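You operate a simulated robot arm through the tools that you are given. There is no shell and no other tool.

The job below is to be done with a simulated robot arm. You get a single attempt, and the scene is never put back.

TASK
Tip out the cylinder, stand it on the rack and mop its puddle.
Fine: use the yellow cloth and lay it back; spill nothing more. Set down upright: measuring cylinder.

Only the result counts: the job must be done as asked and must still hold three seconds after the hand-in. Knocking over, shifting, dropping, spilling or breaking anything else fails it. Flat cloth is picked up by pressing the open fingertips on it (5 to 10 N) and closing them slowly along it; thin cloth reads only 2 to 8 mm in the jaws.

THE ROBOT
A 6-joint arm with a two-finger parallel gripper, fixed in place. Base frame: the origin is at the foot of the arm, x ahead of it, y to its left, z up; the work surface is at about z = 63. Readings come in cm, degrees, newtons and seconds.
With the tool pointing down near the work surface it reaches from about 16 to 60 cm from the base axis. Its first joint turns from -66.0 to 66.0 degrees. Payload 2.7 kg.
The tool frame sits at the grasp point between the pads (the TCP): z along the fingers, y along the line on which they close. The tips reach 2.3 cm beyond it. Largest opening 9.4 cm; finger width 3.8, thickness 1; the body of the gripper, 5.4 by 9.6 cm, starts 3.9 cm behind the TCP.
Orientation is that of the tool frame in the base frame, as a unit quaternion [w, x, y, z]. With the fingers straight down and closing along the base's y, the tool's x points along the base's -x, its y along +y and its z along -z.

THE INTERFACE
- The arm moves only by the tool servo_tool. Its argument "motion" is one flat list of numbers, 7 for each row, row after row: the opening, from 0 (shut) to 1 (fully open), then the shift along the tool's x, y, z in cm, then the turn, a rotation vector about the tool's x, y, z in degrees. In form: [fingers, x, y, z, wx, wy, wz, fingers, x, y, z, wx, wy, wz, ...]. A call has 1 to 20 rows; each row is the pose to reach, as a shift and turn from the pose commanded when the call began, along the tool's axes at that moment. A row lasts 0.2 s, in which the tool goes at most 5 cm and 8.6 degrees; a call with a longer step from one row to the next is refused whole, and so is a gripper value outside its range. Where a pose cannot be reached the arm comes as near as it can. A force on the tool above 40 N (or 10 N above the force at the start of the call, whichever is more), or a blocked arm, ends the call early, and 0.2 s more pass. The fingers move at their own pace (about 4.5 cm/s each) and stop on an object; they squeeze with about 22 N. The grip force told is the motor's: it shows also when the fingers shut on nothing. Time passes only in rows, and 0.2 s behind the last, so rows that repeat a pose let the fingers close. The reply holds the time, the measured pose of the TCP, the force on the tool along the base axes, the opening and the grip force, in the units named above and with some noise, with the torque about the TCP (base axes, N m) and any sound that the robot's microphone picked up.
- Cameras (640 x 400 px; columns grow to the right, rows downward): "scene" is fixed at [6.27, -42.31, 140.78]; the picture's right is [0.88, -0.48, 0.00], its down [-0.25, -0.45, -0.86] and it looks along [0.41, 0.75, -0.52] (base axes); focal length 314 px, centre (320, 200). "wrist" rides on the gripper at [8.6, 1.6, -7.5] in the tool frame; the picture's right is [-0.18, 0.98, 0.00], its down [-0.58, -0.11, -0.81] and it looks along [-0.79, -0.15, 0.59] (tool axes); focal length 243 px, centre (320, 200). There is no depth. A picture from a camera that has moved, and an enlarged one, comes with that camera's place and axes in the base frame and with its lens.
- capture(camera): a new picture of that camera. No time passes.
- zoom(camera, box): a new picture of the part [left, top, right, bottom] of that camera's present view, enlarged. No time passes.
- hand_in(): hands the job in; it is judged then, once.

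Places have to be worked out from the pictures, the camera data and where the tool is seen. Open the gripper and draw the arm clear of the work before you hand the job in, unless the task says otherwise.

The tools are called after "Request:" by a JSON object that holds its "method" and its "body". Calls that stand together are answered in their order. servo_tool: Moves the arm, as the interface text tells. Its arguments: {"type":"object","properties":{"motion":{"type":"array","items":{"type":"number"}}},"required":["motion"]} The other tools are called the same way: capture (camera) takes a picture; zoom (camera, box) takes an enlarged picture of a part of a camera's view; hand_in () hands the job in.

At the start:

```text
clock: 0.0
ee_pos: [47.22, 10.92, 115.98]
orientation: [0.001, 0.0, 1.0, 0.0]
contact_force: [1.0, 0.3, -0.3]
torque: [0.0, 0.03, 0.02]
finger_gap: 9.42
grip_force: 0.1
```

scene: 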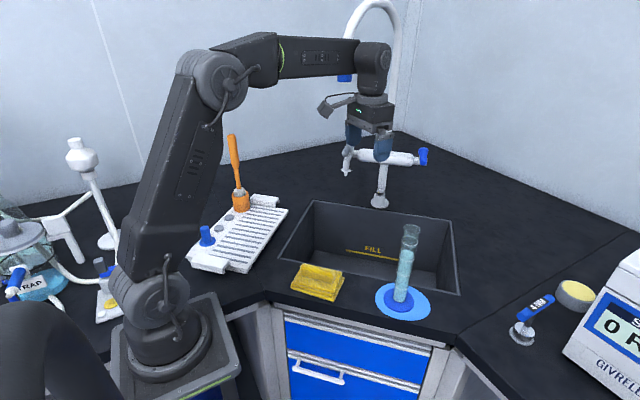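
wrist: 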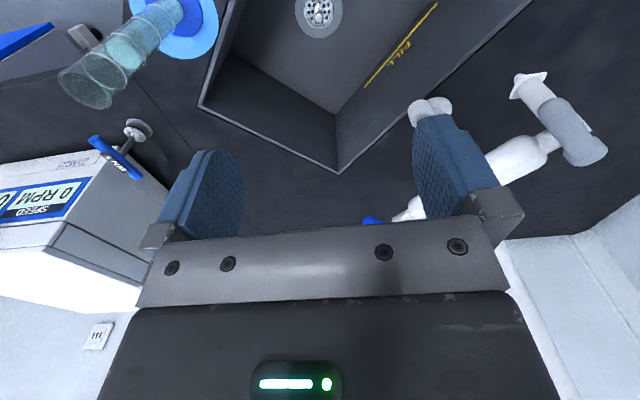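

I'll begin by looking closely at the scene: the cylinder by the sink, the rack, the yellow cloth, and the puddle.

Request:
{"method": "zoom", "body": {"camera": "scene", "box": [270, 190, 470, 330]}}

Request:
{"method": "zoom", "body": {"camera": "scene", "box": [170, 120, 330, 290]}}

Request:
{"method": "zoom", "body": {"camera": "scene", "box": [0, 120, 180, 330]}}

Request:
{"method": "zoom", "body": {"camera": "scene", "box": [320, 60, 460, 220]}}

```text
2.86 times, centred on (370, 260) of scene
camera zoom: at [6.27, -42.31, 140.78], right [0.88, -0.48, 0.0], down [-0.25, -0.45, -0.86], along [0.41, 0.75, -0.52], focal length 897 px, centre (177, 29)
```

zoom: 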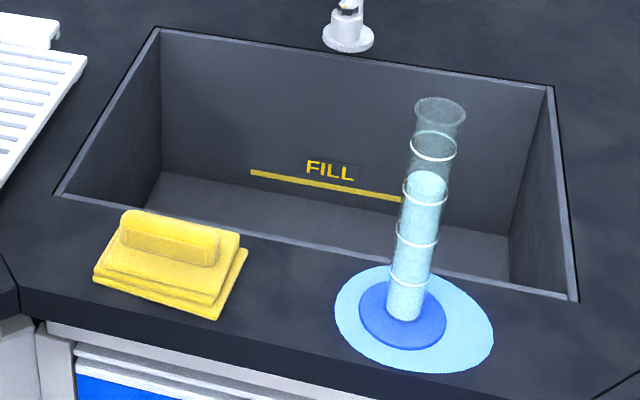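

```text
2.35 times, centred on (250, 205) of scene
camera zoom: at [6.27, -42.31, 140.78], right [0.88, -0.48, 0.0], down [-0.25, -0.45, -0.86], along [0.41, 0.75, -0.52], focal length 738 px, centre (485, 188)
```

zoom: 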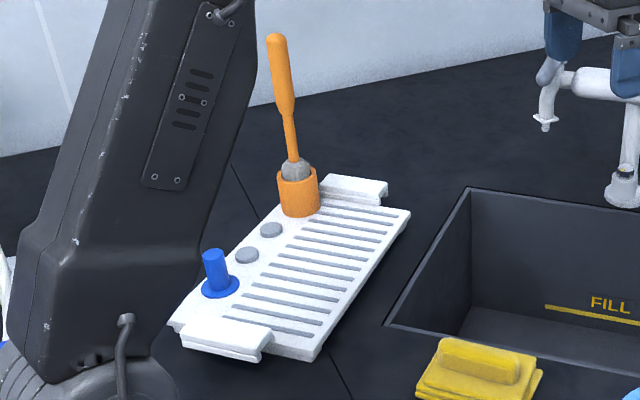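

```text
1.90 times, centred on (90, 225) of scene
camera zoom: at [6.27, -42.31, 140.78], right [0.88, -0.48, 0.0], down [-0.25, -0.45, -0.86], along [0.41, 0.75, -0.52], focal length 598 px, centre (758, 152)
```

zoom: 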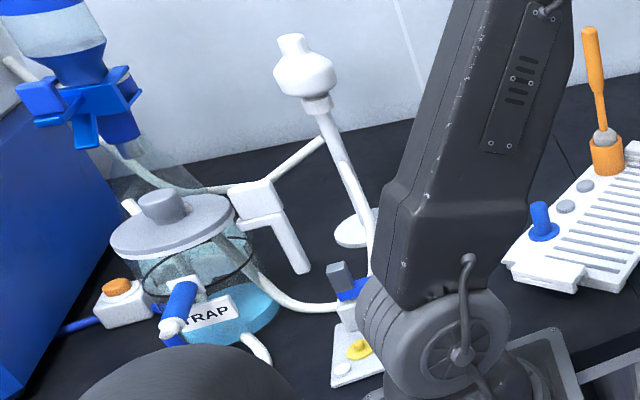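

```text
2.50 times, centred on (390, 140) of scene
camera zoom: at [6.27, -42.31, 140.78], right [0.88, -0.48, 0.0], down [-0.25, -0.45, -0.86], along [0.41, 0.75, -0.52], focal length 785 px, centre (145, 350)
```

zoom: 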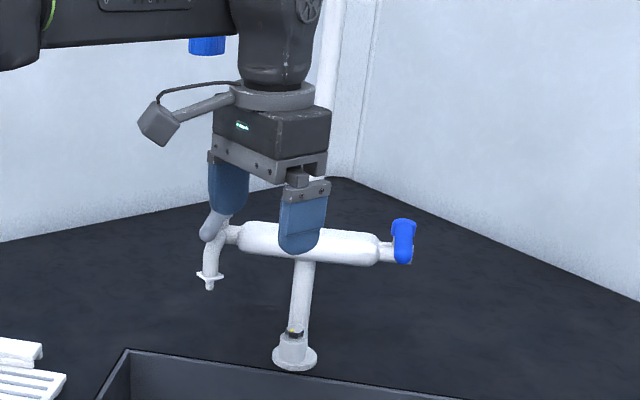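

The two cameras together put the bench top at z ≈ 84.5, with the z = 63 surface being the sink floor. The cylinder is near (45, -8), the cloth near (31, 5) and the rack near (23, 30). I'll move the tool back and high to look at the cylinder and puddle with the wrist camera.

Request:
{"method": "servo_tool", "body": {"motion": [1, 1.6, -2.4, 0.6, 0, 0, 1.5, 1, 3.2, -4.8, 1.2, 0, 0, 3, 1, 4.8, -7.2, 1.8, 0, 0, 4.5, 1, 6.4, -9.6, 2.4, 0, 0, 6, 1, 8, -12, 3, 0, 0, 7.5, 1, 9.6, -14.4, 3.5, 0, 0, 9, 1, 11.2, -16.9, 4, 0, 0, 10, 1, 11.2, -16.9, 4, 0, 0, 10]}}

Request:
{"method": "capture", "body": {"camera": "wrist"}}

Request:
{"method": "capture", "body": {"camera": "scene"}}

```text
clock: 1.8
ee_pos: [36.06, -6.17, 111.81]
orientation: [0.0, 0.086, 0.996, 0.0]
contact_force: [-0.3, -1.2, -0.7]
torque: [-0.03, -0.03, 0.03]
finger_gap: 9.41
grip_force: 0.0
```

```text
taken
camera wrist: at [27.98, -3.05, 119.14], right [0.35, 0.94, 0.0], down [0.55, -0.21, 0.81], along [0.76, -0.28, -0.59], focal length 243 px, centre (320, 200)
```

wrist: 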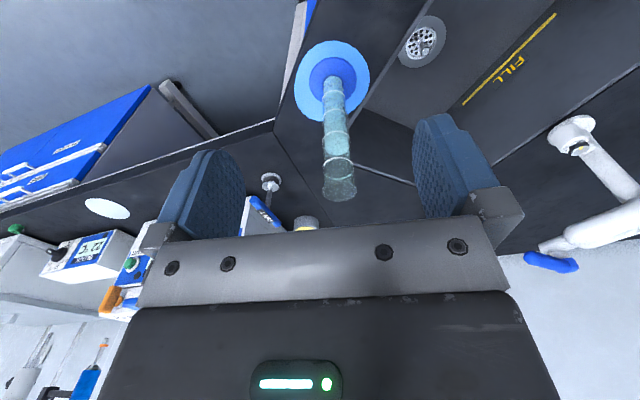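

```text
taken
```

scene: 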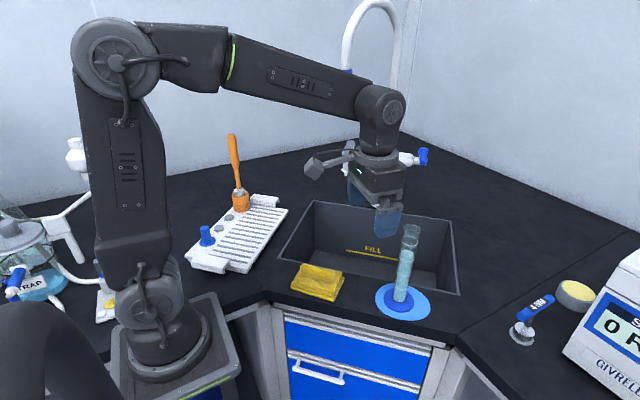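

The tool moved as commanded and the cylinder is in the wrist view. I'll enlarge it to pin down the base and mouth and see the puddle.

Request:
{"method": "zoom", "body": {"camera": "wrist", "box": [270, 20, 430, 210]}}

Request:
{"method": "zoom", "body": {"camera": "scene", "box": [360, 215, 450, 330]}}

```text
2.11 times, centred on (350, 115) of wrist
camera zoom: at [27.98, -3.05, 119.14], right [0.35, 0.94, 0.0], down [0.55, -0.21, 0.81], along [0.76, -0.28, -0.59], focal length 511 px, centre (257, 379)
```

zoom: 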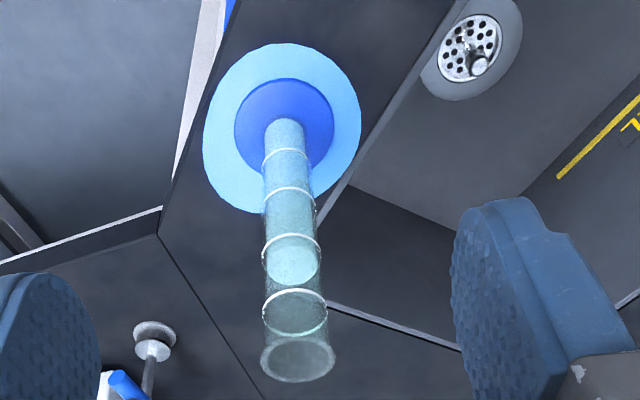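

```text
3.48 times, centred on (405, 272) of scene
camera zoom: at [6.26, -42.31, 140.78], right [0.88, -0.48, 0.0], down [-0.25, -0.45, -0.86], along [0.41, 0.75, -0.52], focal length 1092 px, centre (24, -52)
```

zoom: 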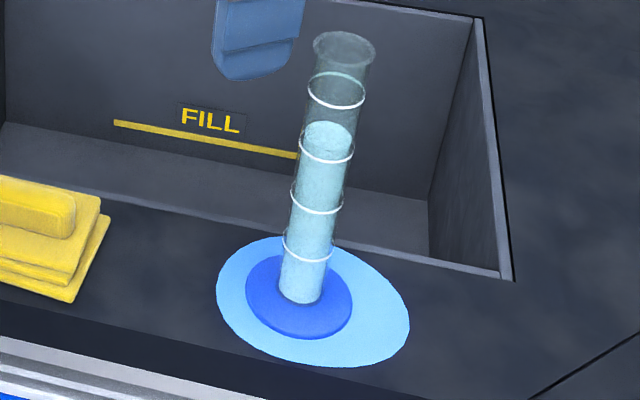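

From both cameras the cylinder axis sits at about (45.3, -7.6). Its mouth is at z ≈ 105, the liquid reaches z ≈ 99 and the tube is about 2.9 cm wide. I'll pitch the tool to 70° from vertical above the cylinder, so the fingers can straddle the tube from the side.

Request:
{"method": "servo_tool", "body": {"motion": [1, -0.9, 0, -0.5, 0, -7, 0, 1, -1.9, 0.1, -1, 0, -14, 0, 1, -2.8, 0.1, -1.5, 0, -21, 0, 1, -3.8, 0.1, -2, 0, -28, 0, 1, -4.7, 0.2, -2.5, 0, -35, 0, 1, -5.6, 0.2, -3, 0, -42, 0, 1, -6.6, 0.2, -3.2, 0, -49, 0, 1, -7.5, 0.3, -3.2, 0, -56, 0, 1, -8.5, 0.3, -3.2, 0, -63, 0, 1, -9.38, 0.31, -3.2, 0, -70, 0, 1, -9.38, 0.31, -3.2, 0, -70, 0]}}

Request:
{"method": "capture", "body": {"camera": "scene"}}

Request:
{"method": "capture", "body": {"camera": "wrist"}}

```text
clock: 4.2
ee_pos: [46.32, -2.48, 115.17]
orientation: [0.565, 0.153, 0.81, -0.033]
contact_force: [-0.8, 3.3, 0.2]
torque: [-0.17, -0.03, -0.11]
finger_gap: 9.38
grip_force: 0.1
out of reach, approached as far as the arm can: row 8, 9, 10, 11
```

```text
taken
```

scene: 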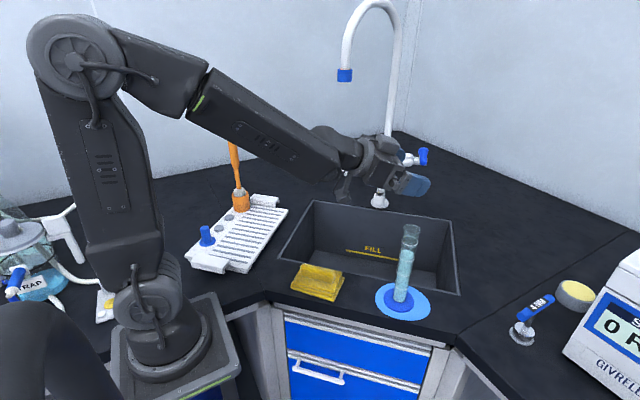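

```text
taken
camera wrist: at [37.47, 2.58, 109.98], right [0.34, 0.89, 0.29], down [-0.58, -0.04, 0.82], along [0.74, -0.44, 0.5], focal length 243 px, centre (320, 200)
```

wrist: 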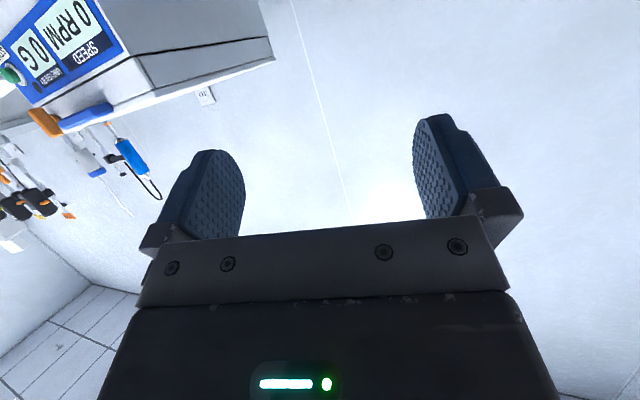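

The last rows passed close to a wrist singularity and the arm stopped short of the pose. I'll hold still for one row to see whether it settles and what pose it takes as commanded.

Request:
{"method": "servo_tool", "body": {"motion": [1, 0, 0, 0, 0, 0, 0, 1, 0, 0, 0, 0, 0, 0]}}

```text
clock: 4.8
ee_pos: [46.16, -1.1, 114.83]
orientation: [0.57, 0.076, 0.816, -0.056]
contact_force: [-0.4, -0.7, 0.1]
torque: [-0.02, 0.01, -0.02]
finger_gap: 9.4
grip_force: 0.1
```

The orientation has now settled as wanted, about 70° from vertical with the closing axis level, and only the y position is off. I'll lower to z ≈ 109, still above the mouth, where the wrist is further from the singularity. Then I'll shift over the cylinder.

Request:
{"method": "servo_tool", "body": {"motion": [1, 1.4, 0, 0.5, 0, 0, 0, 1, 2.7, 0, 1.0, 0, 0, 0, 1, 4.1, 0, 1.5, 0, 0, 0, 1, 5.45, 0, 2.0, 0, 0, 0, 1, 5.42, -1.6, 2.1, 0, 0, 0, 1, 5.4, -3.2, 2.2, 0, 0, 0, 1, 5.37, -4.8, 2.3, 0, 0, 0, 1, 5.34, -6.4, 2.38, 0, 0, 0, 1, 5.34, -6.4, 2.38, 0, 0, 0]}}

Request:
{"method": "capture", "body": {"camera": "scene"}}

```text
clock: 6.8
ee_pos: [46.31, 0.53, 110.08]
orientation: [0.572, 0.073, 0.816, -0.052]
contact_force: [-0.1, -0.3, 0.0]
torque: [0.0, 0.01, 0.02]
finger_gap: 9.39
grip_force: 0.0
out of reach, approached as far as the arm can: row 1, 2, 3, 4, 5, 6, 7, 8, 9
```

```text
taken
```

scene: 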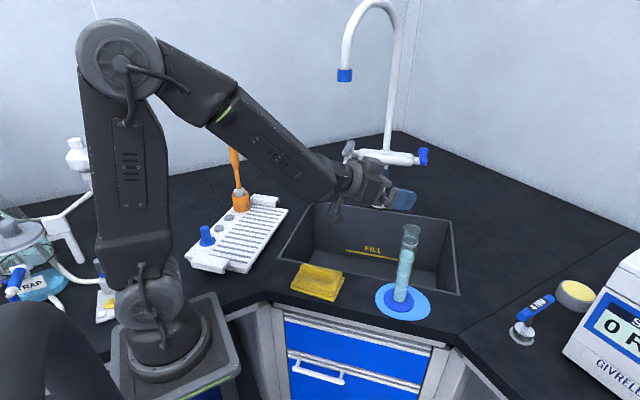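

The wrist evidently cannot bend upward past the forearm line in the arm's own plane. I'll return to pointing down first. Then I'll come at the cylinder sideways from the right, heading into the sink, so the forearm roll takes up the bend.

Request:
{"method": "servo_tool", "body": {"motion": [1, 0, 0, 0, 0, 7.5, 0, 1, 0, 0, 0, 0, 15, 0, 1, 0, 0, 0, 0, 22.5, 0, 1, 0, 0, 0, 0, 30, 0, 1, 0, 0, 0, 0, 37.5, 0, 1, 0, 0, 0, 0, 45, 0, 1, 0, 0, 0, 0, 52.5, 0, 1, 0, 0, 0, 0, 60, 0, 1, 0, 0, 0, 0, 67.5, 0, 1, 0, 0, 0, 0, 70, 0, 1, 0, 0, 0, 0, 70, 0]}}

Request:
{"method": "capture", "body": {"camera": "scene"}}

```text
clock: 9.2
ee_pos: [46.49, 0.42, 109.81]
orientation: [0.0, 0.086, 0.996, 0.0]
contact_force: [0.5, 0.5, 0.7]
torque: [0.04, 0.0, 0.0]
finger_gap: 9.4
grip_force: 0.0
out of reach, approached as far as the arm can: row 3, 4
```

```text
taken
```

scene: 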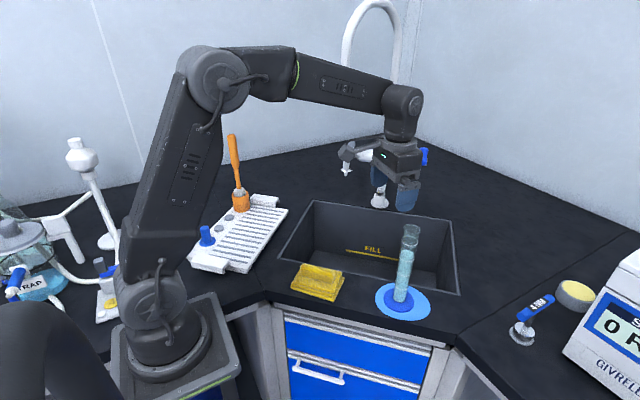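

Back to pointing straight down at (46.5, 0.4, 109.8). Now I'll raise over the cylinder and yaw the tool so its forward direction faces 45° left, into the sink.

Request:
{"method": "servo_tool", "body": {"motion": [1, 0, -1, -1, 0, 0, -6.9, 1, -0.1, -2, -2, 0, 0, -13.8, 1, -0.1, -3, -3, 0, 0, -20.7, 1, -0.15, -4, -4.2, 0, 0, -27.6, 1, -0.2, -5, -4.2, 0, 0, -34.5, 1, -0.2, -6, -4.2, 0, 0, -41.4, 1, -0.25, -7, -4.2, 0, 0, -48.3, 1, -0.25, -8, -4.2, 0, 0, -55, 1, -0.25, -8, -4.2, 0, 0, -55]}}

Request:
{"method": "capture", "body": {"camera": "wrist"}}

```text
clock: 11.2
ee_pos: [45.38, -7.49, 113.98]
orientation: [0.0, -0.385, 0.923, 0.001]
contact_force: [-0.2, -0.4, 0.9]
torque: [-0.01, -0.01, 0.02]
finger_gap: 9.41
grip_force: 0.0
```

```text
taken
camera wrist: at [38.19, -12.48, 121.33], right [-0.57, 0.82, 0.0], down [0.49, 0.34, 0.81], along [0.66, 0.46, -0.59], focal length 243 px, centre (320, 200)
```

wrist: 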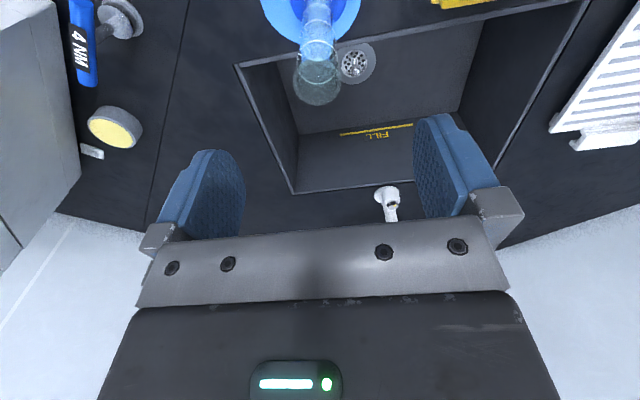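

The mouth is directly below the tool at about (45.35, -7.7). I'll pitch the tool up 80° about the TCP, so the fingers point nearly level toward the sink.

Request:
{"method": "servo_tool", "body": {"motion": [1, 0, 0, 0, 0, -7.5, 0, 1, 0, 0, 0, 0, -15, 0, 1, 0, 0, 0, 0, -22.5, 0, 1, 0, 0, 0, 0, -30, 0, 1, 0, 0, 0, 0, -37.5, 0, 1, 0, 0, 0, 0, -45, 0, 1, 0, 0, 0, 0, -52.5, 0, 1, 0, 0, 0, 0, -60, 0, 1, 0, 0, 0, 0, -67.5, 0, 1, 0, 0, 0, 0, -75, 0, 1, 0, 0, 0, 0, -80, 0, 1, 0, 0, 0, 0, -80, 0]}}

Request:
{"method": "capture", "body": {"camera": "scene"}}

```text
clock: 13.8
ee_pos: [45.26, -7.51, 113.98]
orientation: [0.595, -0.293, 0.707, 0.246]
contact_force: [-0.9, -0.6, 0.3]
torque: [0.01, 0.01, 0.0]
finger_gap: 9.39
grip_force: 0.1
```

```text
taken
```

scene: 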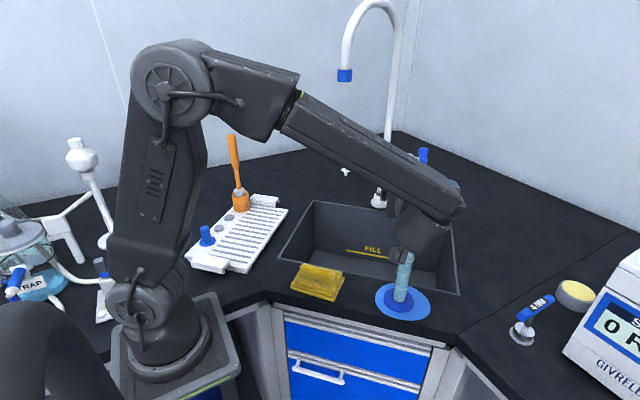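

The pose was reached, level and facing 45°. I'll descend straight down with the fingers open on either side of the tube, to a grip height of z ≈ 97.

Request:
{"method": "servo_tool", "body": {"motion": [1, 1.9, -0.1, -0.1, 0, 0, 0, 1, 3.8, -0.16, 0.2, 0, 0, 0, 1, 5.7, -0.16, 0.55, 0, 0, 0, 1, 7.6, -0.16, 0.9, 0, 0, 0, 1, 9.5, -0.16, 1.23, 0, 0, 0, 1, 11.4, -0.16, 1.56, 0, 0, 0, 1, 13.2, -0.16, 1.88, 0, 0, 0, 1, 15, -0.16, 2.19, 0, 0, 0, 1, 16.76, -0.16, 2.5, 0, 0, 0, 1, 16.76, -0.16, 2.5, 0, 0, 0]}}

Request:
{"method": "capture", "body": {"camera": "wrist"}}

Request:
{"method": "zoom", "body": {"camera": "scene", "box": [340, 180, 480, 330]}}

```text
clock: 16.0
ee_pos: [45.22, -7.92, 97.07]
orientation: [0.594, -0.294, 0.707, 0.247]
contact_force: [0.1, 0.8, 0.4]
torque: [-0.02, 0.0, -0.01]
finger_gap: 9.41
grip_force: 0.1
```

```text
taken
camera wrist: at [37.95, -12.98, 89.75], right [-0.67, 0.72, 0.18], down [-0.41, -0.57, 0.71], along [0.61, 0.4, 0.68], focal length 243 px, centre (320, 200)
```

wrist: 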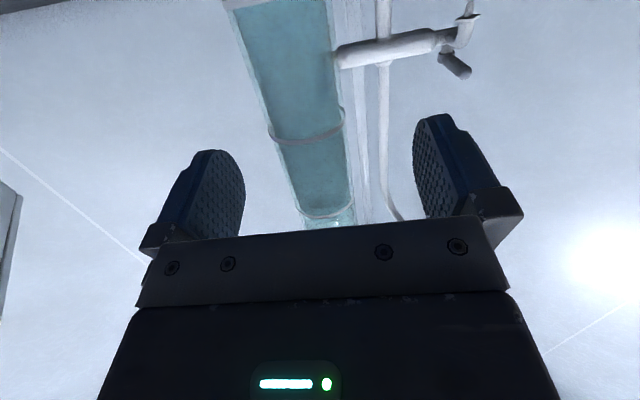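

```text
2.67 times, centred on (410, 255) of scene
camera zoom: at [6.27, -42.31, 140.78], right [0.88, -0.48, 0.0], down [-0.25, -0.45, -0.86], along [0.41, 0.75, -0.52], focal length 837 px, centre (80, 53)
```

zoom: 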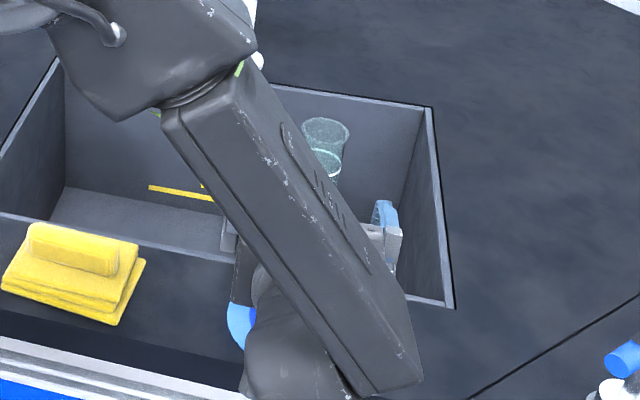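

The tube is centred between the pads, with the liquid visible inside. I'll close the fingers gradually on it at this height.

Request:
{"method": "servo_tool", "body": {"motion": [0.85, 0, 0, 0, 0, 0, 0, 0.7, 0, 0, 0, 0, 0, 0, 0.55, 0, 0, 0, 0, 0, 0, 0.45, 0, 0, 0, 0, 0, 0, 0.38, 0, 0, 0, 0, 0, 0, 0.32, 0, 0, 0, 0, 0, 0, 0.28, 0, 0, 0, 0, 0, 0, 0.24, 0, 0, 0, 0, 0, 0, 0.1, 0, 0, 0, 0, 0, 0, 0, 0, 0, 0, 0, 0, 0, 0, 0, 0, 0, 0, 0, 0]}}

Request:
{"method": "capture", "body": {"camera": "wrist"}}

```text
clock: 18.4
ee_pos: [45.23, -7.89, 97.13]
orientation: [0.594, -0.294, 0.706, 0.247]
contact_force: [0.3, -0.1, -0.3]
torque: [-0.09, 0.01, -0.02]
finger_gap: 3.07
grip_force: 22.0
```

```text
taken
camera wrist: at [37.94, -12.98, 89.78], right [-0.67, 0.72, 0.18], down [-0.41, -0.57, 0.71], along [0.61, 0.4, 0.68], focal length 243 px, centre (320, 200)
```

wrist: 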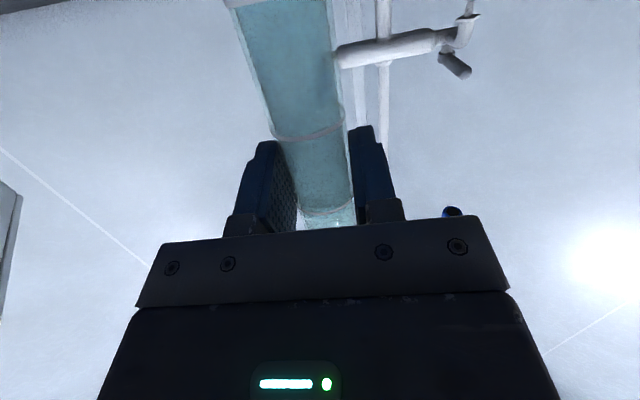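

Firm grip: gap 3.07 cm at 22 N. I'll lift the cylinder straight up slowly by 9 cm.

Request:
{"method": "servo_tool", "body": {"motion": [0, -0.3, 0, -0.05, 0, 0, 0, 0, -0.99, 0, -0.17, 0, 0, 0, 0, -1.97, 0, -0.34, 0, 0, 0, 0, -2.96, 0, -0.51, 0, 0, 0, 0, -3.94, 0, -0.68, 0, 0, 0, 0, -4.93, 0, -0.86, 0, 0, 0, 0, -5.9, 0, -1.03, 0, 0, 0, 0, -6.9, 0, -1.2, 0, 0, 0, 0, -7.9, 0, -1.37, 0, 0, 0, 0, -8.87, 0, -1.54, 0, 0, 0, 0, -8.87, 0, -1.54, 0, 0, 0]}}

Request:
{"method": "capture", "body": {"camera": "scene"}}

Request:
{"method": "capture", "body": {"camera": "wrist"}}

```text
clock: 20.8
ee_pos: [45.15, -7.88, 106.05]
orientation: [0.594, -0.294, 0.707, 0.246]
contact_force: [0.3, -0.3, -1.3]
torque: [-0.01, 0.0, 0.01]
finger_gap: 3.05
grip_force: 21.7
```

```text
taken
```

scene: 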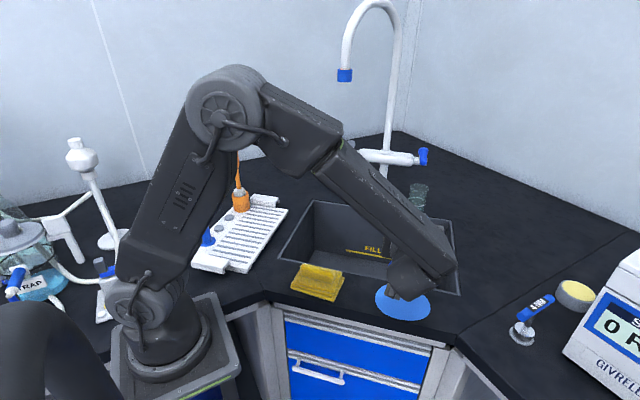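

```text
taken
camera wrist: at [37.88, -13.03, 98.78], right [-0.67, 0.72, 0.18], down [-0.41, -0.57, 0.71], along [0.61, 0.41, 0.68], focal length 243 px, centre (320, 200)
```

wrist: 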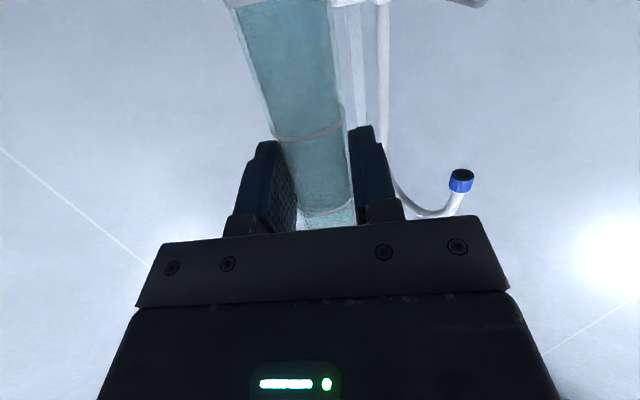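

The cylinder is held level and clear, and the puddle is exposed on the bench. I'll carry it smoothly over the sink to about (48, 12, 104) while yawing the tool to 70°, which leaves room to tip the mouth toward the sink centre.

Request:
{"method": "servo_tool", "body": {"motion": [0, -0.02, 0.24, 0.32, -0.49, 0, -0.09, 0, -0.05, 0.72, 0.97, -1.48, 0, -0.26, 0, -0.09, 1.44, 1.94, -2.96, 0, -0.51, 0, -0.15, 2.29, 3.07, -4.68, 0, -0.81, 0, -0.21, 3.25, 4.37, -6.65, 0, -1.16, 0, -0.28, 4.21, 5.66, -8.62, 0, -1.5, 0, -0.34, 5.18, 6.95, -10.6, 0, -1.84, 0, -0.4, 6.14, 8.25, -12.57, 0, -2.18, 0, -0.47, 7.1, 9.54, -14.54, 0, -2.53, 0, -0.53, 8.07, 10.83, -16.51, 0, -2.87, 0, -0.59, 9.03, 12.13, -18.48, 0, -3.21, 0, -0.65, 9.87, 13.26, -20.2, 0, -3.51, 0, -0.7, 10.72, 14.39, -21.93, 0, -3.81, 0, -0.74, 11.32, 15.2, -23.16, 0, -4.02, 0, -0.77, 11.8, 15.85, -24.15, 0, -4.19, 0, -0.79, 12.04, 16.17, -24.64, 0, -4.28, 0, -0.79, 12.04, 16.17, -24.64, 0, -4.28]}}

Request:
{"method": "capture", "body": {"camera": "scene"}}

Request:
{"method": "capture", "body": {"camera": "wrist"}}

```text
clock: 24.4
ee_pos: [48.01, 12.01, 103.96]
orientation: [0.527, -0.439, 0.627, 0.369]
contact_force: [0.2, -0.5, -0.8]
torque: [0.01, 0.02, 0.0]
finger_gap: 3.09
grip_force: 22.3
```

```text
taken
```

scene: 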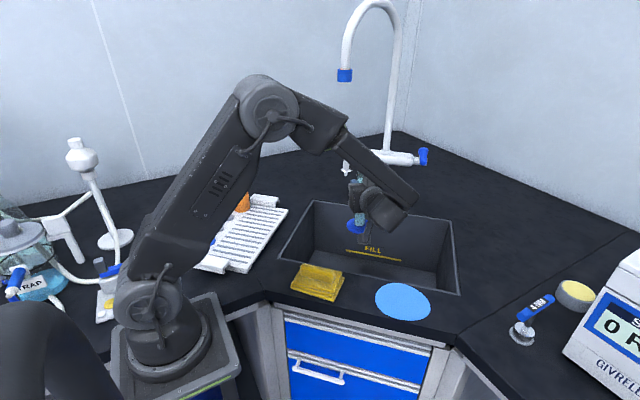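

```text
taken
camera wrist: at [43.56, 4.25, 96.73], right [-0.91, 0.36, 0.18], down [-0.13, -0.69, 0.71], along [0.39, 0.63, 0.68], focal length 243 px, centre (320, 200)
```

wrist: 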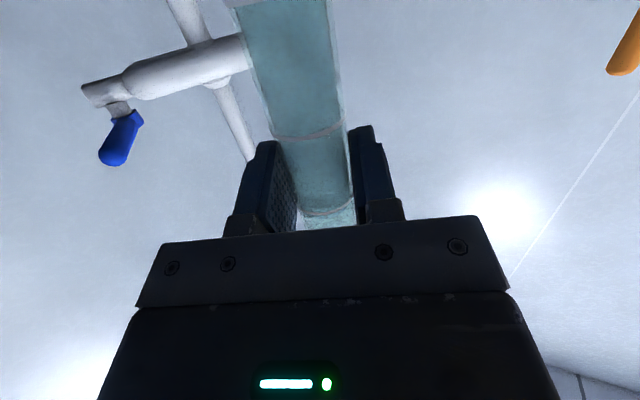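

The cylinder is over the sink at (48, 12, 104). I'll lower to z ≈ 98 and begin tipping it to the right about the finger axis, stopping short of where it starts to pour.

Request:
{"method": "servo_tool", "body": {"motion": [0, 1, 0, 0.17, 0, 0, 0, 0, 2.5, 0, 0.44, 0, 0, 0, 0, 4.2, 0, 0.73, 0, 0, 0, 0, 5.4, 0, 0.94, 0, 0, 0, 0, 5.9, 0, 1.03, 0, 0, 2, 0, 5.9, 0, 1.03, 0, 0, 7, 0, 5.9, 0, 1.03, 0, 0, 13, 0, 5.9, 0, 1.03, 0, 0, 19, 0, 5.9, 0, 1.03, 0, 0, 25, 0, 5.9, 0, 1.03, 0, 0, 31, 0, 5.9, 0, 1.03, 0, 0, 37, 0, 5.9, 0, 1.03, 0, 0, 43, 0, 5.9, 0, 1.03, 0, 0, 49, 0, 5.9, 0, 1.03, 0, 0, 54, 0, 5.9, 0, 1.03, 0, 0, 58, 0, 5.9, 0, 1.03, 0, 0, 60, 0, 5.9, 0, 1.03, 0, 0, 60]}}

Request:
{"method": "capture", "body": {"camera": "scene"}}

Request:
{"method": "capture", "body": {"camera": "wrist"}}

```text
clock: 28.0
ee_pos: [47.99, 11.95, 98.1]
orientation: [0.271, -0.067, 0.762, 0.584]
contact_force: [0.3, 0.2, -2.0]
torque: [-0.02, -0.05, -0.02]
finger_gap: 3.08
grip_force: 22.3
```

```text
taken
```

scene: 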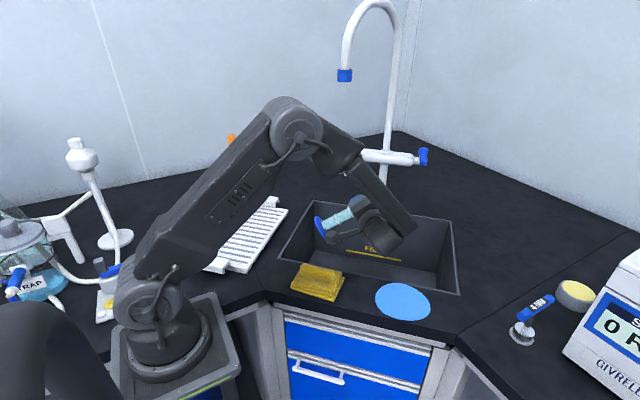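

```text
taken
camera wrist: at [37.7, 7.44, 96.43], right [-0.26, 0.27, 0.93], down [0.27, -0.91, 0.33], along [0.93, 0.33, 0.16], focal length 243 px, centre (320, 200)
```

wrist: 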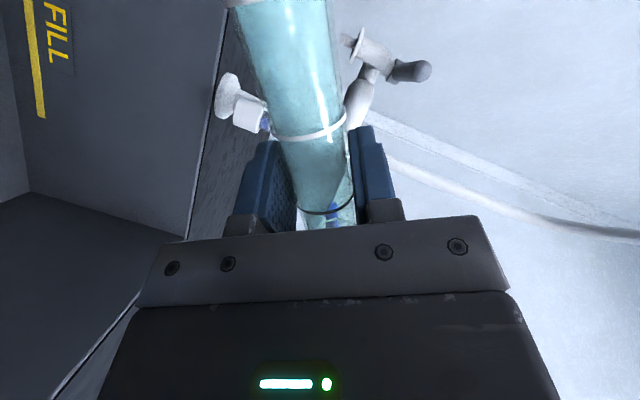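

The tilt is 60° and the mouth points to the middle of the sink with nothing out yet. I'll lower 4 cm more and continue slowly to about 125° so it pours into the sink.

Request:
{"method": "servo_tool", "body": {"motion": [0, 0.3, -0.52, 0.1, 0, 0, 2, 0, 0.8, -1.4, 0.28, 0, 0, 5, 0, 1.3, -2.27, 0.45, 0, 0, 8, 0, 1.7, -2.97, 0.59, 0, 0, 11, 0, 1.96, -3.42, 0.68, 0, 0, 14, 0, 1.96, -3.42, 0.68, 0, 0, 17, 0, 1.96, -3.42, 0.68, 0, 0, 20, 0, 1.96, -3.42, 0.68, 0, 0, 23, 0, 1.96, -3.42, 0.68, 0, 0, 26, 0, 1.96, -3.42, 0.68, 0, 0, 29, 0, 1.96, -3.42, 0.68, 0, 0, 32, 0, 1.96, -3.42, 0.68, 0, 0, 35, 0, 1.96, -3.42, 0.68, 0, 0, 39, 0, 1.96, -3.42, 0.68, 0, 0, 43, 0, 1.96, -3.42, 0.68, 0, 0, 48, 0, 1.96, -3.42, 0.68, 0, 0, 53, 0, 1.96, -3.42, 0.68, 0, 0, 58, 0, 1.96, -3.42, 0.68, 0, 0, 63, 0, 1.96, -3.42, 0.68, 0, 0, 65, 0, 1.96, -3.42, 0.68, 0, 0, 65]}}

Request:
{"method": "capture", "body": {"camera": "scene"}}

Request:
{"method": "capture", "body": {"camera": "wrist"}}

```text
clock: 32.2
ee_pos: [47.98, 12.08, 94.1]
orientation: [-0.084, 0.354, 0.679, 0.638]
contact_force: [0.2, 0.4, -1.2]
torque: [-0.06, -0.06, 0.01]
finger_gap: 3.03
grip_force: 21.8
```

```text
taken
```

scene: 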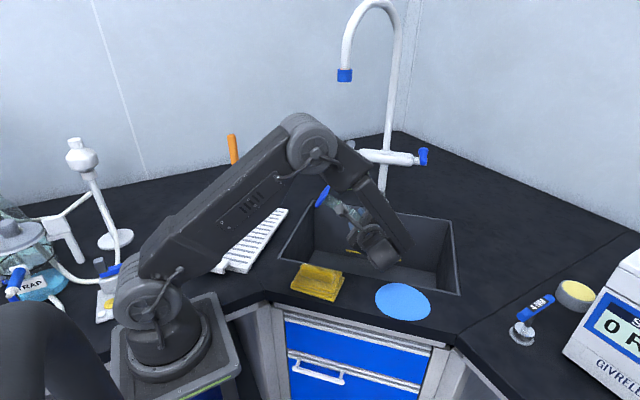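

```text
taken
camera wrist: at [40.24, 8.16, 101.46], right [0.71, -0.13, 0.69], down [0.09, -0.96, -0.28], along [0.69, 0.26, -0.67], focal length 243 px, centre (320, 200)
```

wrist: 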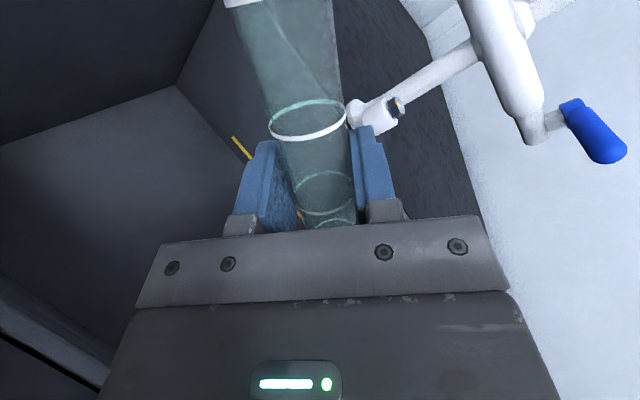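

The tube now looks empty and clear. I'll tilt a little further and hold a few seconds so the last of it drains, then look closely.

Request:
{"method": "servo_tool", "body": {"motion": [0, 0, 0, 0, 0, 0, 4, 0, 0, 0, 0, 0, 0, 8, 0, 0, 0, 0, 0, 0, 12, 0, 0, 0, 0, 0, 0, 15, 0, 0, 0, 0, 0, 0, 15, 0, 0, 0, 0, 0, 0, 15, 0, 0, 0, 0, 0, 0, 15, 0, 0, 0, 0, 0, 0, 15, 0, 0, 0, 0, 0, 0, 15, 0, 0, 0, 0, 0, 0, 15, 0, 0, 0, 0, 0, 0, 15, 0, 0, 0, 0, 0, 0, 15, 0, 0, 0, 0, 0, 0, 15, 0, 0, 0, 0, 0, 0, 15, 0, 0, 0, 0, 0, 0, 15]}}

Request:
{"method": "zoom", "body": {"camera": "scene", "box": [270, 170, 470, 330]}}

Request:
{"method": "capture", "body": {"camera": "wrist"}}

```text
clock: 35.4
ee_pos: [47.94, 11.98, 94.04]
orientation: [-0.167, 0.439, 0.627, 0.621]
contact_force: [-0.7, -0.5, -0.9]
torque: [-0.05, -0.05, -0.03]
finger_gap: 3.04
grip_force: 21.5
```

```text
2.50 times, centred on (370, 250) of scene
camera zoom: at [6.27, -42.31, 140.78], right [0.88, -0.48, 0.0], down [-0.25, -0.45, -0.86], along [0.41, 0.75, -0.52], focal length 785 px, centre (195, 75)
```

zoom: 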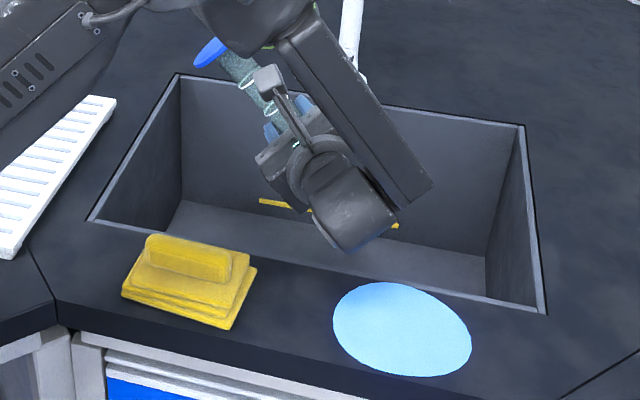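

```text
taken
camera wrist: at [41.95, 7.8, 102.86], right [0.85, -0.22, 0.48], down [-0.03, -0.93, -0.37], along [0.53, 0.3, -0.79], focal length 243 px, centre (320, 200)
```

wrist: 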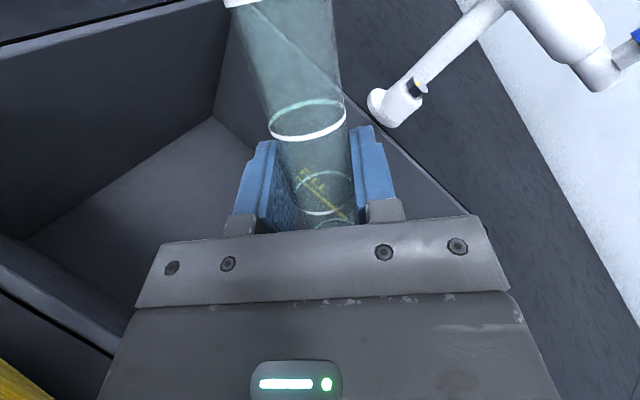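

The cylinder is empty and the bench shows only the original puddle. I'll rotate it back upright over the sink while raising 10 cm.

Request:
{"method": "servo_tool", "body": {"motion": [0, 0.3, 0.25, -0.07, 0, 0, -3, 0, 1, 0.84, -0.23, 0, 0, -8, 0, 2, 1.67, -0.46, 0, 0, -15, 0, 3.1, 2.6, -0.71, 0, 0, -23, 0, 4.2, 3.5, -0.96, 0, 0, -31, 0, 5.2, 4.35, -1.19, 0, 0, -39, 0, 6.1, 5.1, -1.39, 0, 0, -47, 0, 6.9, 5.8, -1.57, 0, 0, -55, 0, 7.55, 6.32, -1.72, 0, 0, -63, 0, 7.55, 6.32, -1.72, 0, 0, -71, 0, 7.55, 6.32, -1.72, 0, 0, -79, 0, 7.55, 6.32, -1.72, 0, 0, -87, 0, 7.55, 6.32, -1.72, 0, 0, -95, 0, 7.55, 6.32, -1.72, 0, 0, -103, 0, 7.55, 6.32, -1.72, 0, 0, -111, 0, 7.55, 6.32, -1.72, 0, 0, -119, 0, 7.55, 6.32, -1.72, 0, 0, -127, 0, 7.55, 6.32, -1.72, 0, 0, -134, 0, 7.55, 6.32, -1.72, 0, 0, -140, 0, 7.55, 6.32, -1.72, 0, 0, -140]}}

Request:
{"method": "capture", "body": {"camera": "scene"}}

Request:
{"method": "capture", "body": {"camera": "wrist"}}

```text
clock: 39.6
ee_pos: [48.01, 12.0, 104.1]
orientation: [0.526, -0.44, 0.627, 0.369]
contact_force: [0.5, -0.2, -0.9]
torque: [0.0, -0.01, 0.01]
finger_gap: 3.05
grip_force: 21.7
```

```text
taken
```

scene: 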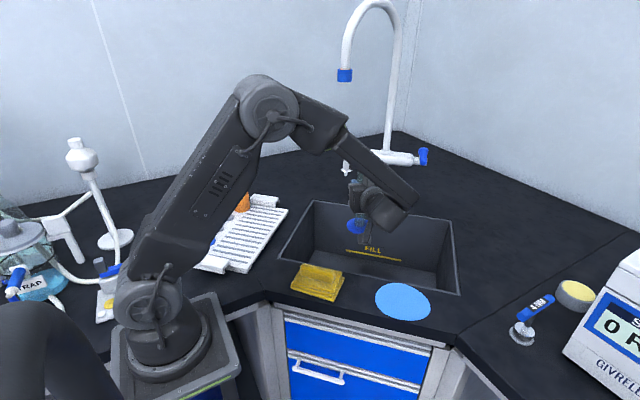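

```text
taken
camera wrist: at [43.59, 4.21, 96.74], right [-0.91, 0.36, 0.18], down [-0.13, -0.69, 0.71], along [0.38, 0.63, 0.68], focal length 243 px, centre (320, 200)
```

wrist: 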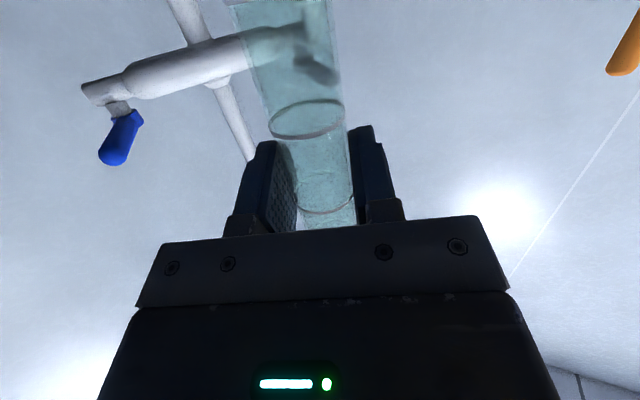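

The cylinder is upright and empty at (48, 12, 104). I'll take a close look at the rack to choose a clear, flat spot on its ribs.

Request:
{"method": "zoom", "body": {"camera": "scene", "box": [180, 180, 300, 280]}}

```text
4.00 times, centred on (240, 230) of scene
camera zoom: at [6.27, -42.31, 140.78], right [0.88, -0.48, 0.0], down [-0.25, -0.45, -0.86], along [0.41, 0.75, -0.52], focal length 1255 px, centre (640, 80)
```

zoom: 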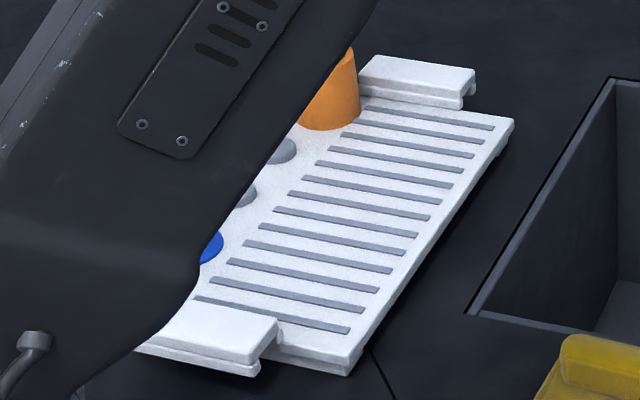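

The ribbed area is a clear flat strip about 11 by 24 cm, centred near (23.5, 31.5) with its top at z ≈ 86. The brush cup is about 12 cm further on, at (24.8, 43.3). I'll carry the cylinder there at height, yawing the tool to about 105°.

Request:
{"method": "servo_tool", "body": {"motion": [0, -0.09, 0.59, 0.18, -0.69, 0, -0.12, 0, -0.27, 1.77, 0.54, -2.07, 0, -0.36, 0, -0.5, 3.25, 1.0, -3.79, 0, -0.67, 0, -0.78, 5.03, 1.54, -5.86, 0, -1.03, 0, -1.09, 7.1, 2.17, -8.27, 0, -1.46, 0, -1.41, 9.17, 2.81, -10.68, 0, -1.88, 0, -1.73, 11.24, 3.44, -13.09, 0, -2.31, 0, -2.05, 13.31, 4.08, -15.5, 0, -2.73, 0, -2.37, 15.38, 4.71, -17.91, 0, -3.16, 0, -2.69, 17.45, 5.35, -20.33, 0, -3.58, 0, -3.01, 19.52, 5.98, -22.74, 0, -4.01, 0, -3.33, 21.59, 6.61, -25.15, 0, -4.43, 0, -3.65, 23.66, 7.25, -27.56, 0, -4.86, 0, -3.92, 25.44, 7.79, -29.63, 0, -5.22, 0, -4.15, 26.92, 8.24, -31.35, 0, -5.52, 0, -4.33, 28.1, 8.61, -32.73, 0, -5.77, 0, -4.47, 28.99, 8.88, -33.76, 0, -5.95, 0, -4.56, 29.58, 9.06, -34.45, 0, -6.07, 0, -4.56, 29.58, 9.06, -34.45, 0, -6.07]}}

Request:
{"method": "capture", "body": {"camera": "scene"}}

Request:
{"method": "capture", "body": {"camera": "wrist"}}

```text
clock: 43.6
ee_pos: [23.48, 31.18, 107.0]
orientation: [-0.392, 0.607, -0.466, -0.51]
contact_force: [0.1, 1.0, 0.0]
torque: [0.03, -0.02, -0.03]
finger_gap: 3.06
grip_force: 21.9
```

```text
taken
```

scene: 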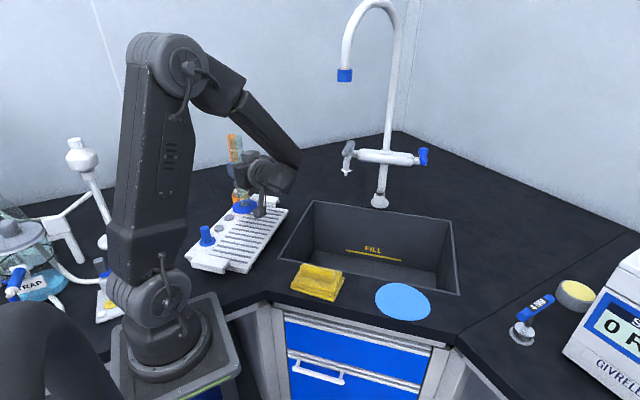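

```text
taken
camera wrist: at [24.31, 22.23, 99.7], right [-0.96, -0.23, 0.18], down [0.29, -0.64, 0.71], along [-0.04, 0.73, 0.68], focal length 243 px, centre (320, 200)
```

wrist: 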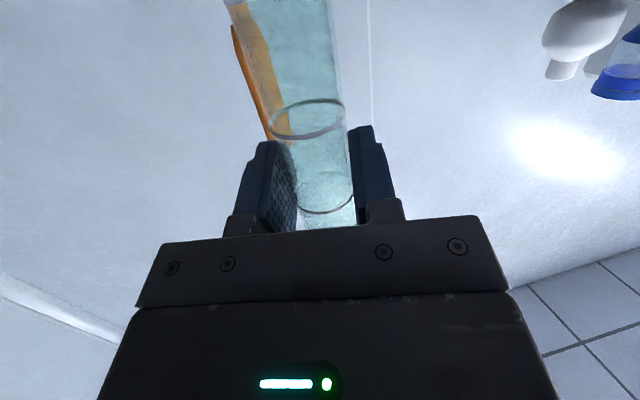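

The cylinder hangs above the ribs. A zoom will confirm clearance to the brush and the rack handles before I lower it.

Request:
{"method": "zoom", "body": {"camera": "scene", "box": [170, 120, 320, 290]}}

```text
2.35 times, centred on (245, 205) of scene
camera zoom: at [6.27, -42.31, 140.78], right [0.88, -0.48, 0.0], down [-0.25, -0.45, -0.86], along [0.41, 0.75, -0.52], focal length 738 px, centre (496, 188)
```

zoom: 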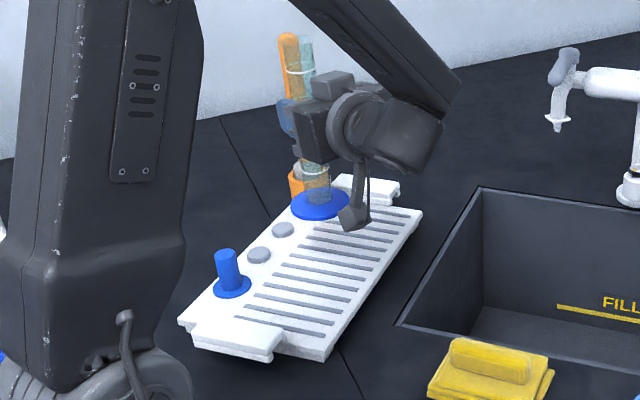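

The base disc is over the middle of the ribs, well clear of the brush, peg and handles. I'll lower 7.5 cm first, then take the last centimetre in small steps.

Request:
{"method": "servo_tool", "body": {"motion": [0, 0.5, 0, 0.09, 0, 0, 0, 0, 1.3, 0, 0.23, 0, 0, 0, 0, 2.3, 0, 0.4, 0, 0, 0, 0, 3.3, 0, 0.57, 0, 0, 0, 0, 4.3, 0, 0.75, 0, 0, 0, 0, 5.3, 0, 0.92, 0, 0, 0, 0, 6.1, 0, 1.06, 0, 0, 0, 0, 6.8, 0, 1.18, 0, 0, 0, 0, 7.2, 0, 1.25, 0, 0, 0, 0, 7.38, 0, 1.28, 0, 0, 0, 0, 7.38, 0, 1.28, 0, 0, 0]}}

Request:
{"method": "zoom", "body": {"camera": "scene", "box": [200, 150, 320, 260]}}

```text
clock: 46.0
ee_pos: [23.51, 31.08, 99.51]
orientation: [-0.392, 0.607, -0.466, -0.511]
contact_force: [0.9, 0.4, -0.7]
torque: [-0.01, 0.03, 0.02]
finger_gap: 3.02
grip_force: 22.1
```

```text
3.64 times, centred on (260, 205) of scene
camera zoom: at [6.27, -42.31, 140.78], right [0.88, -0.48, 0.0], down [-0.25, -0.45, -0.86], along [0.41, 0.75, -0.52], focal length 1141 px, centre (538, 182)
```

zoom: 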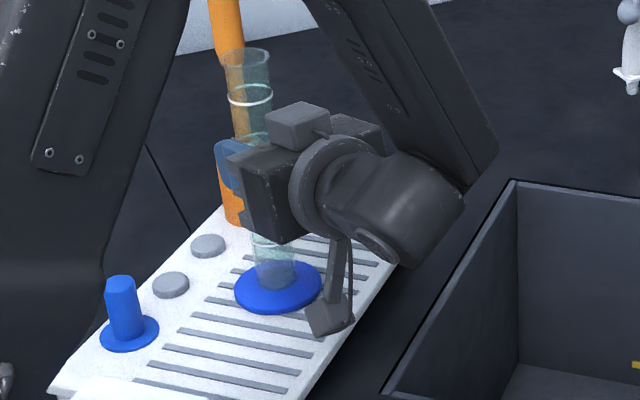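

It is just above the ribs. I'll step down in millimetres and watch the vertical force for touchdown.

Request:
{"method": "servo_tool", "body": {"motion": [0, 0.1, 0, 0.02, 0, 0, 0, 0, 0.2, 0, 0.035, 0, 0, 0, 0, 0.3, 0, 0.05, 0, 0, 0, 0, 0.39, 0, 0.07, 0, 0, 0, 0, 0.39, 0, 0.07, 0, 0, 0]}}

```text
clock: 47.2
ee_pos: [23.46, 31.22, 99.22]
orientation: [-0.393, 0.607, -0.465, -0.511]
contact_force: [-1.1, 2.0, 14.9]
torque: [0.14, 0.2, 0.01]
finger_gap: 3.08
grip_force: 21.8
```

Touchdown: about 15 N upward at z ≈ 99.2. I'll ease off the pressure slightly, then open the fingers gradually to release it.

Request:
{"method": "servo_tool", "body": {"motion": [0, -0.1, 0, -0.02, 0, 0, 0, 0, -0.15, 0, -0.03, 0, 0, 0, 0.3, -0.15, 0, -0.03, 0, 0, 0, 0.34, -0.15, 0, -0.03, 0, 0, 0, 0.38, -0.15, 0, -0.03, 0, 0, 0, 0.44, -0.15, 0, -0.03, 0, 0, 0, 0.52, -0.15, 0, -0.03, 0, 0, 0, 0.6, -0.15, 0, -0.03, 0, 0, 0, 0.68, -0.15, 0, -0.03, 0, 0, 0, 0.7, -0.15, 0, -0.03, 0, 0, 0]}}

Request:
{"method": "zoom", "body": {"camera": "scene", "box": [200, 150, 320, 260]}}

Request:
{"method": "capture", "body": {"camera": "wrist"}}

```text
clock: 49.4
ee_pos: [23.52, 31.19, 99.36]
orientation: [-0.391, 0.608, -0.465, -0.511]
contact_force: [-0.8, -0.4, 0.2]
torque: [0.01, 0.0, 0.0]
finger_gap: 6.58
grip_force: 0.0
```

```text
3.64 times, centred on (260, 205) of scene
camera zoom: at [6.27, -42.31, 140.78], right [0.88, -0.48, 0.0], down [-0.25, -0.45, -0.86], along [0.41, 0.75, -0.52], focal length 1141 px, centre (538, 182)
```

zoom: 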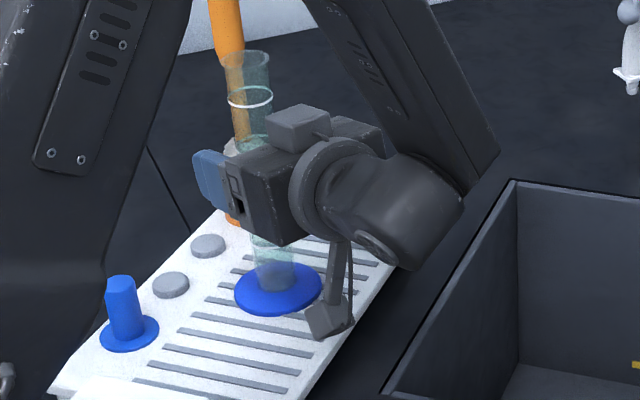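

```text
taken
camera wrist: at [24.33, 22.24, 92.0], right [-0.96, -0.22, 0.18], down [0.29, -0.64, 0.71], along [-0.04, 0.73, 0.68], focal length 243 px, centre (320, 200)
```

wrist: 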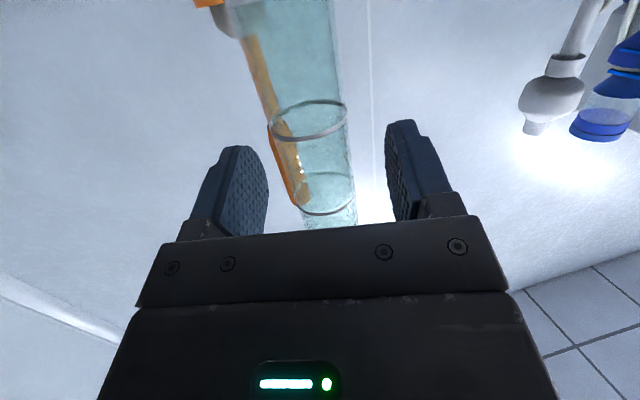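

The cylinder stands free on the ribs with both pads clear. I'll back the fingers straight away horizontally.

Request:
{"method": "servo_tool", "body": {"motion": [0.7, 0.1, 0, -0.5, 0, 0, 0, 0.7, 0.26, 0, -1.5, 0, 0, 0, 0.7, 0.43, 0, -2.5, 0, 0, 0, 0.7, 0.61, 0, -3.5, 0, 0, 0, 0.7, 0.78, 0, -4.5, 0, 0, 0, 0.7, 0.95, 0, -5.5, 0, 0, 0, 0.7, 1.13, 0, -6.5, 0, 0, 0, 0.7, 1.37, 0, -7.88, 0, 0, 0, 0.7, 1.37, 0, -7.88, 0, 0, 0]}}

Request:
{"method": "zoom", "body": {"camera": "scene", "box": [180, 130, 330, 280]}}

```text
clock: 51.4
ee_pos: [25.44, 23.29, 99.35]
orientation: [-0.391, 0.608, -0.466, -0.51]
contact_force: [-0.2, -0.7, 0.3]
torque: [0.01, -0.03, 0.02]
finger_gap: 6.6
grip_force: 0.0
```

```text
2.67 times, centred on (255, 205) of scene
camera zoom: at [6.27, -42.31, 140.78], right [0.88, -0.48, 0.0], down [-0.25, -0.45, -0.86], along [0.41, 0.75, -0.52], focal length 837 px, centre (493, 187)
```

zoom: 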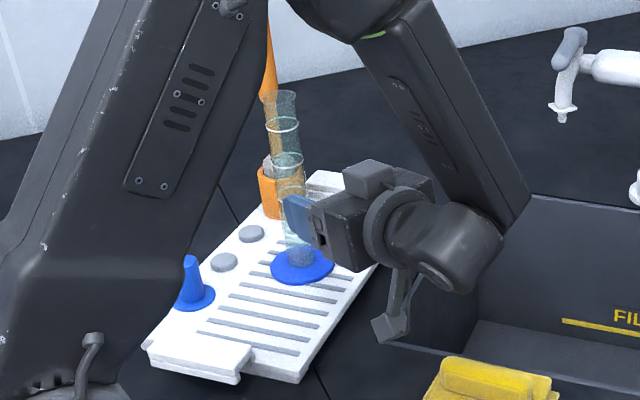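

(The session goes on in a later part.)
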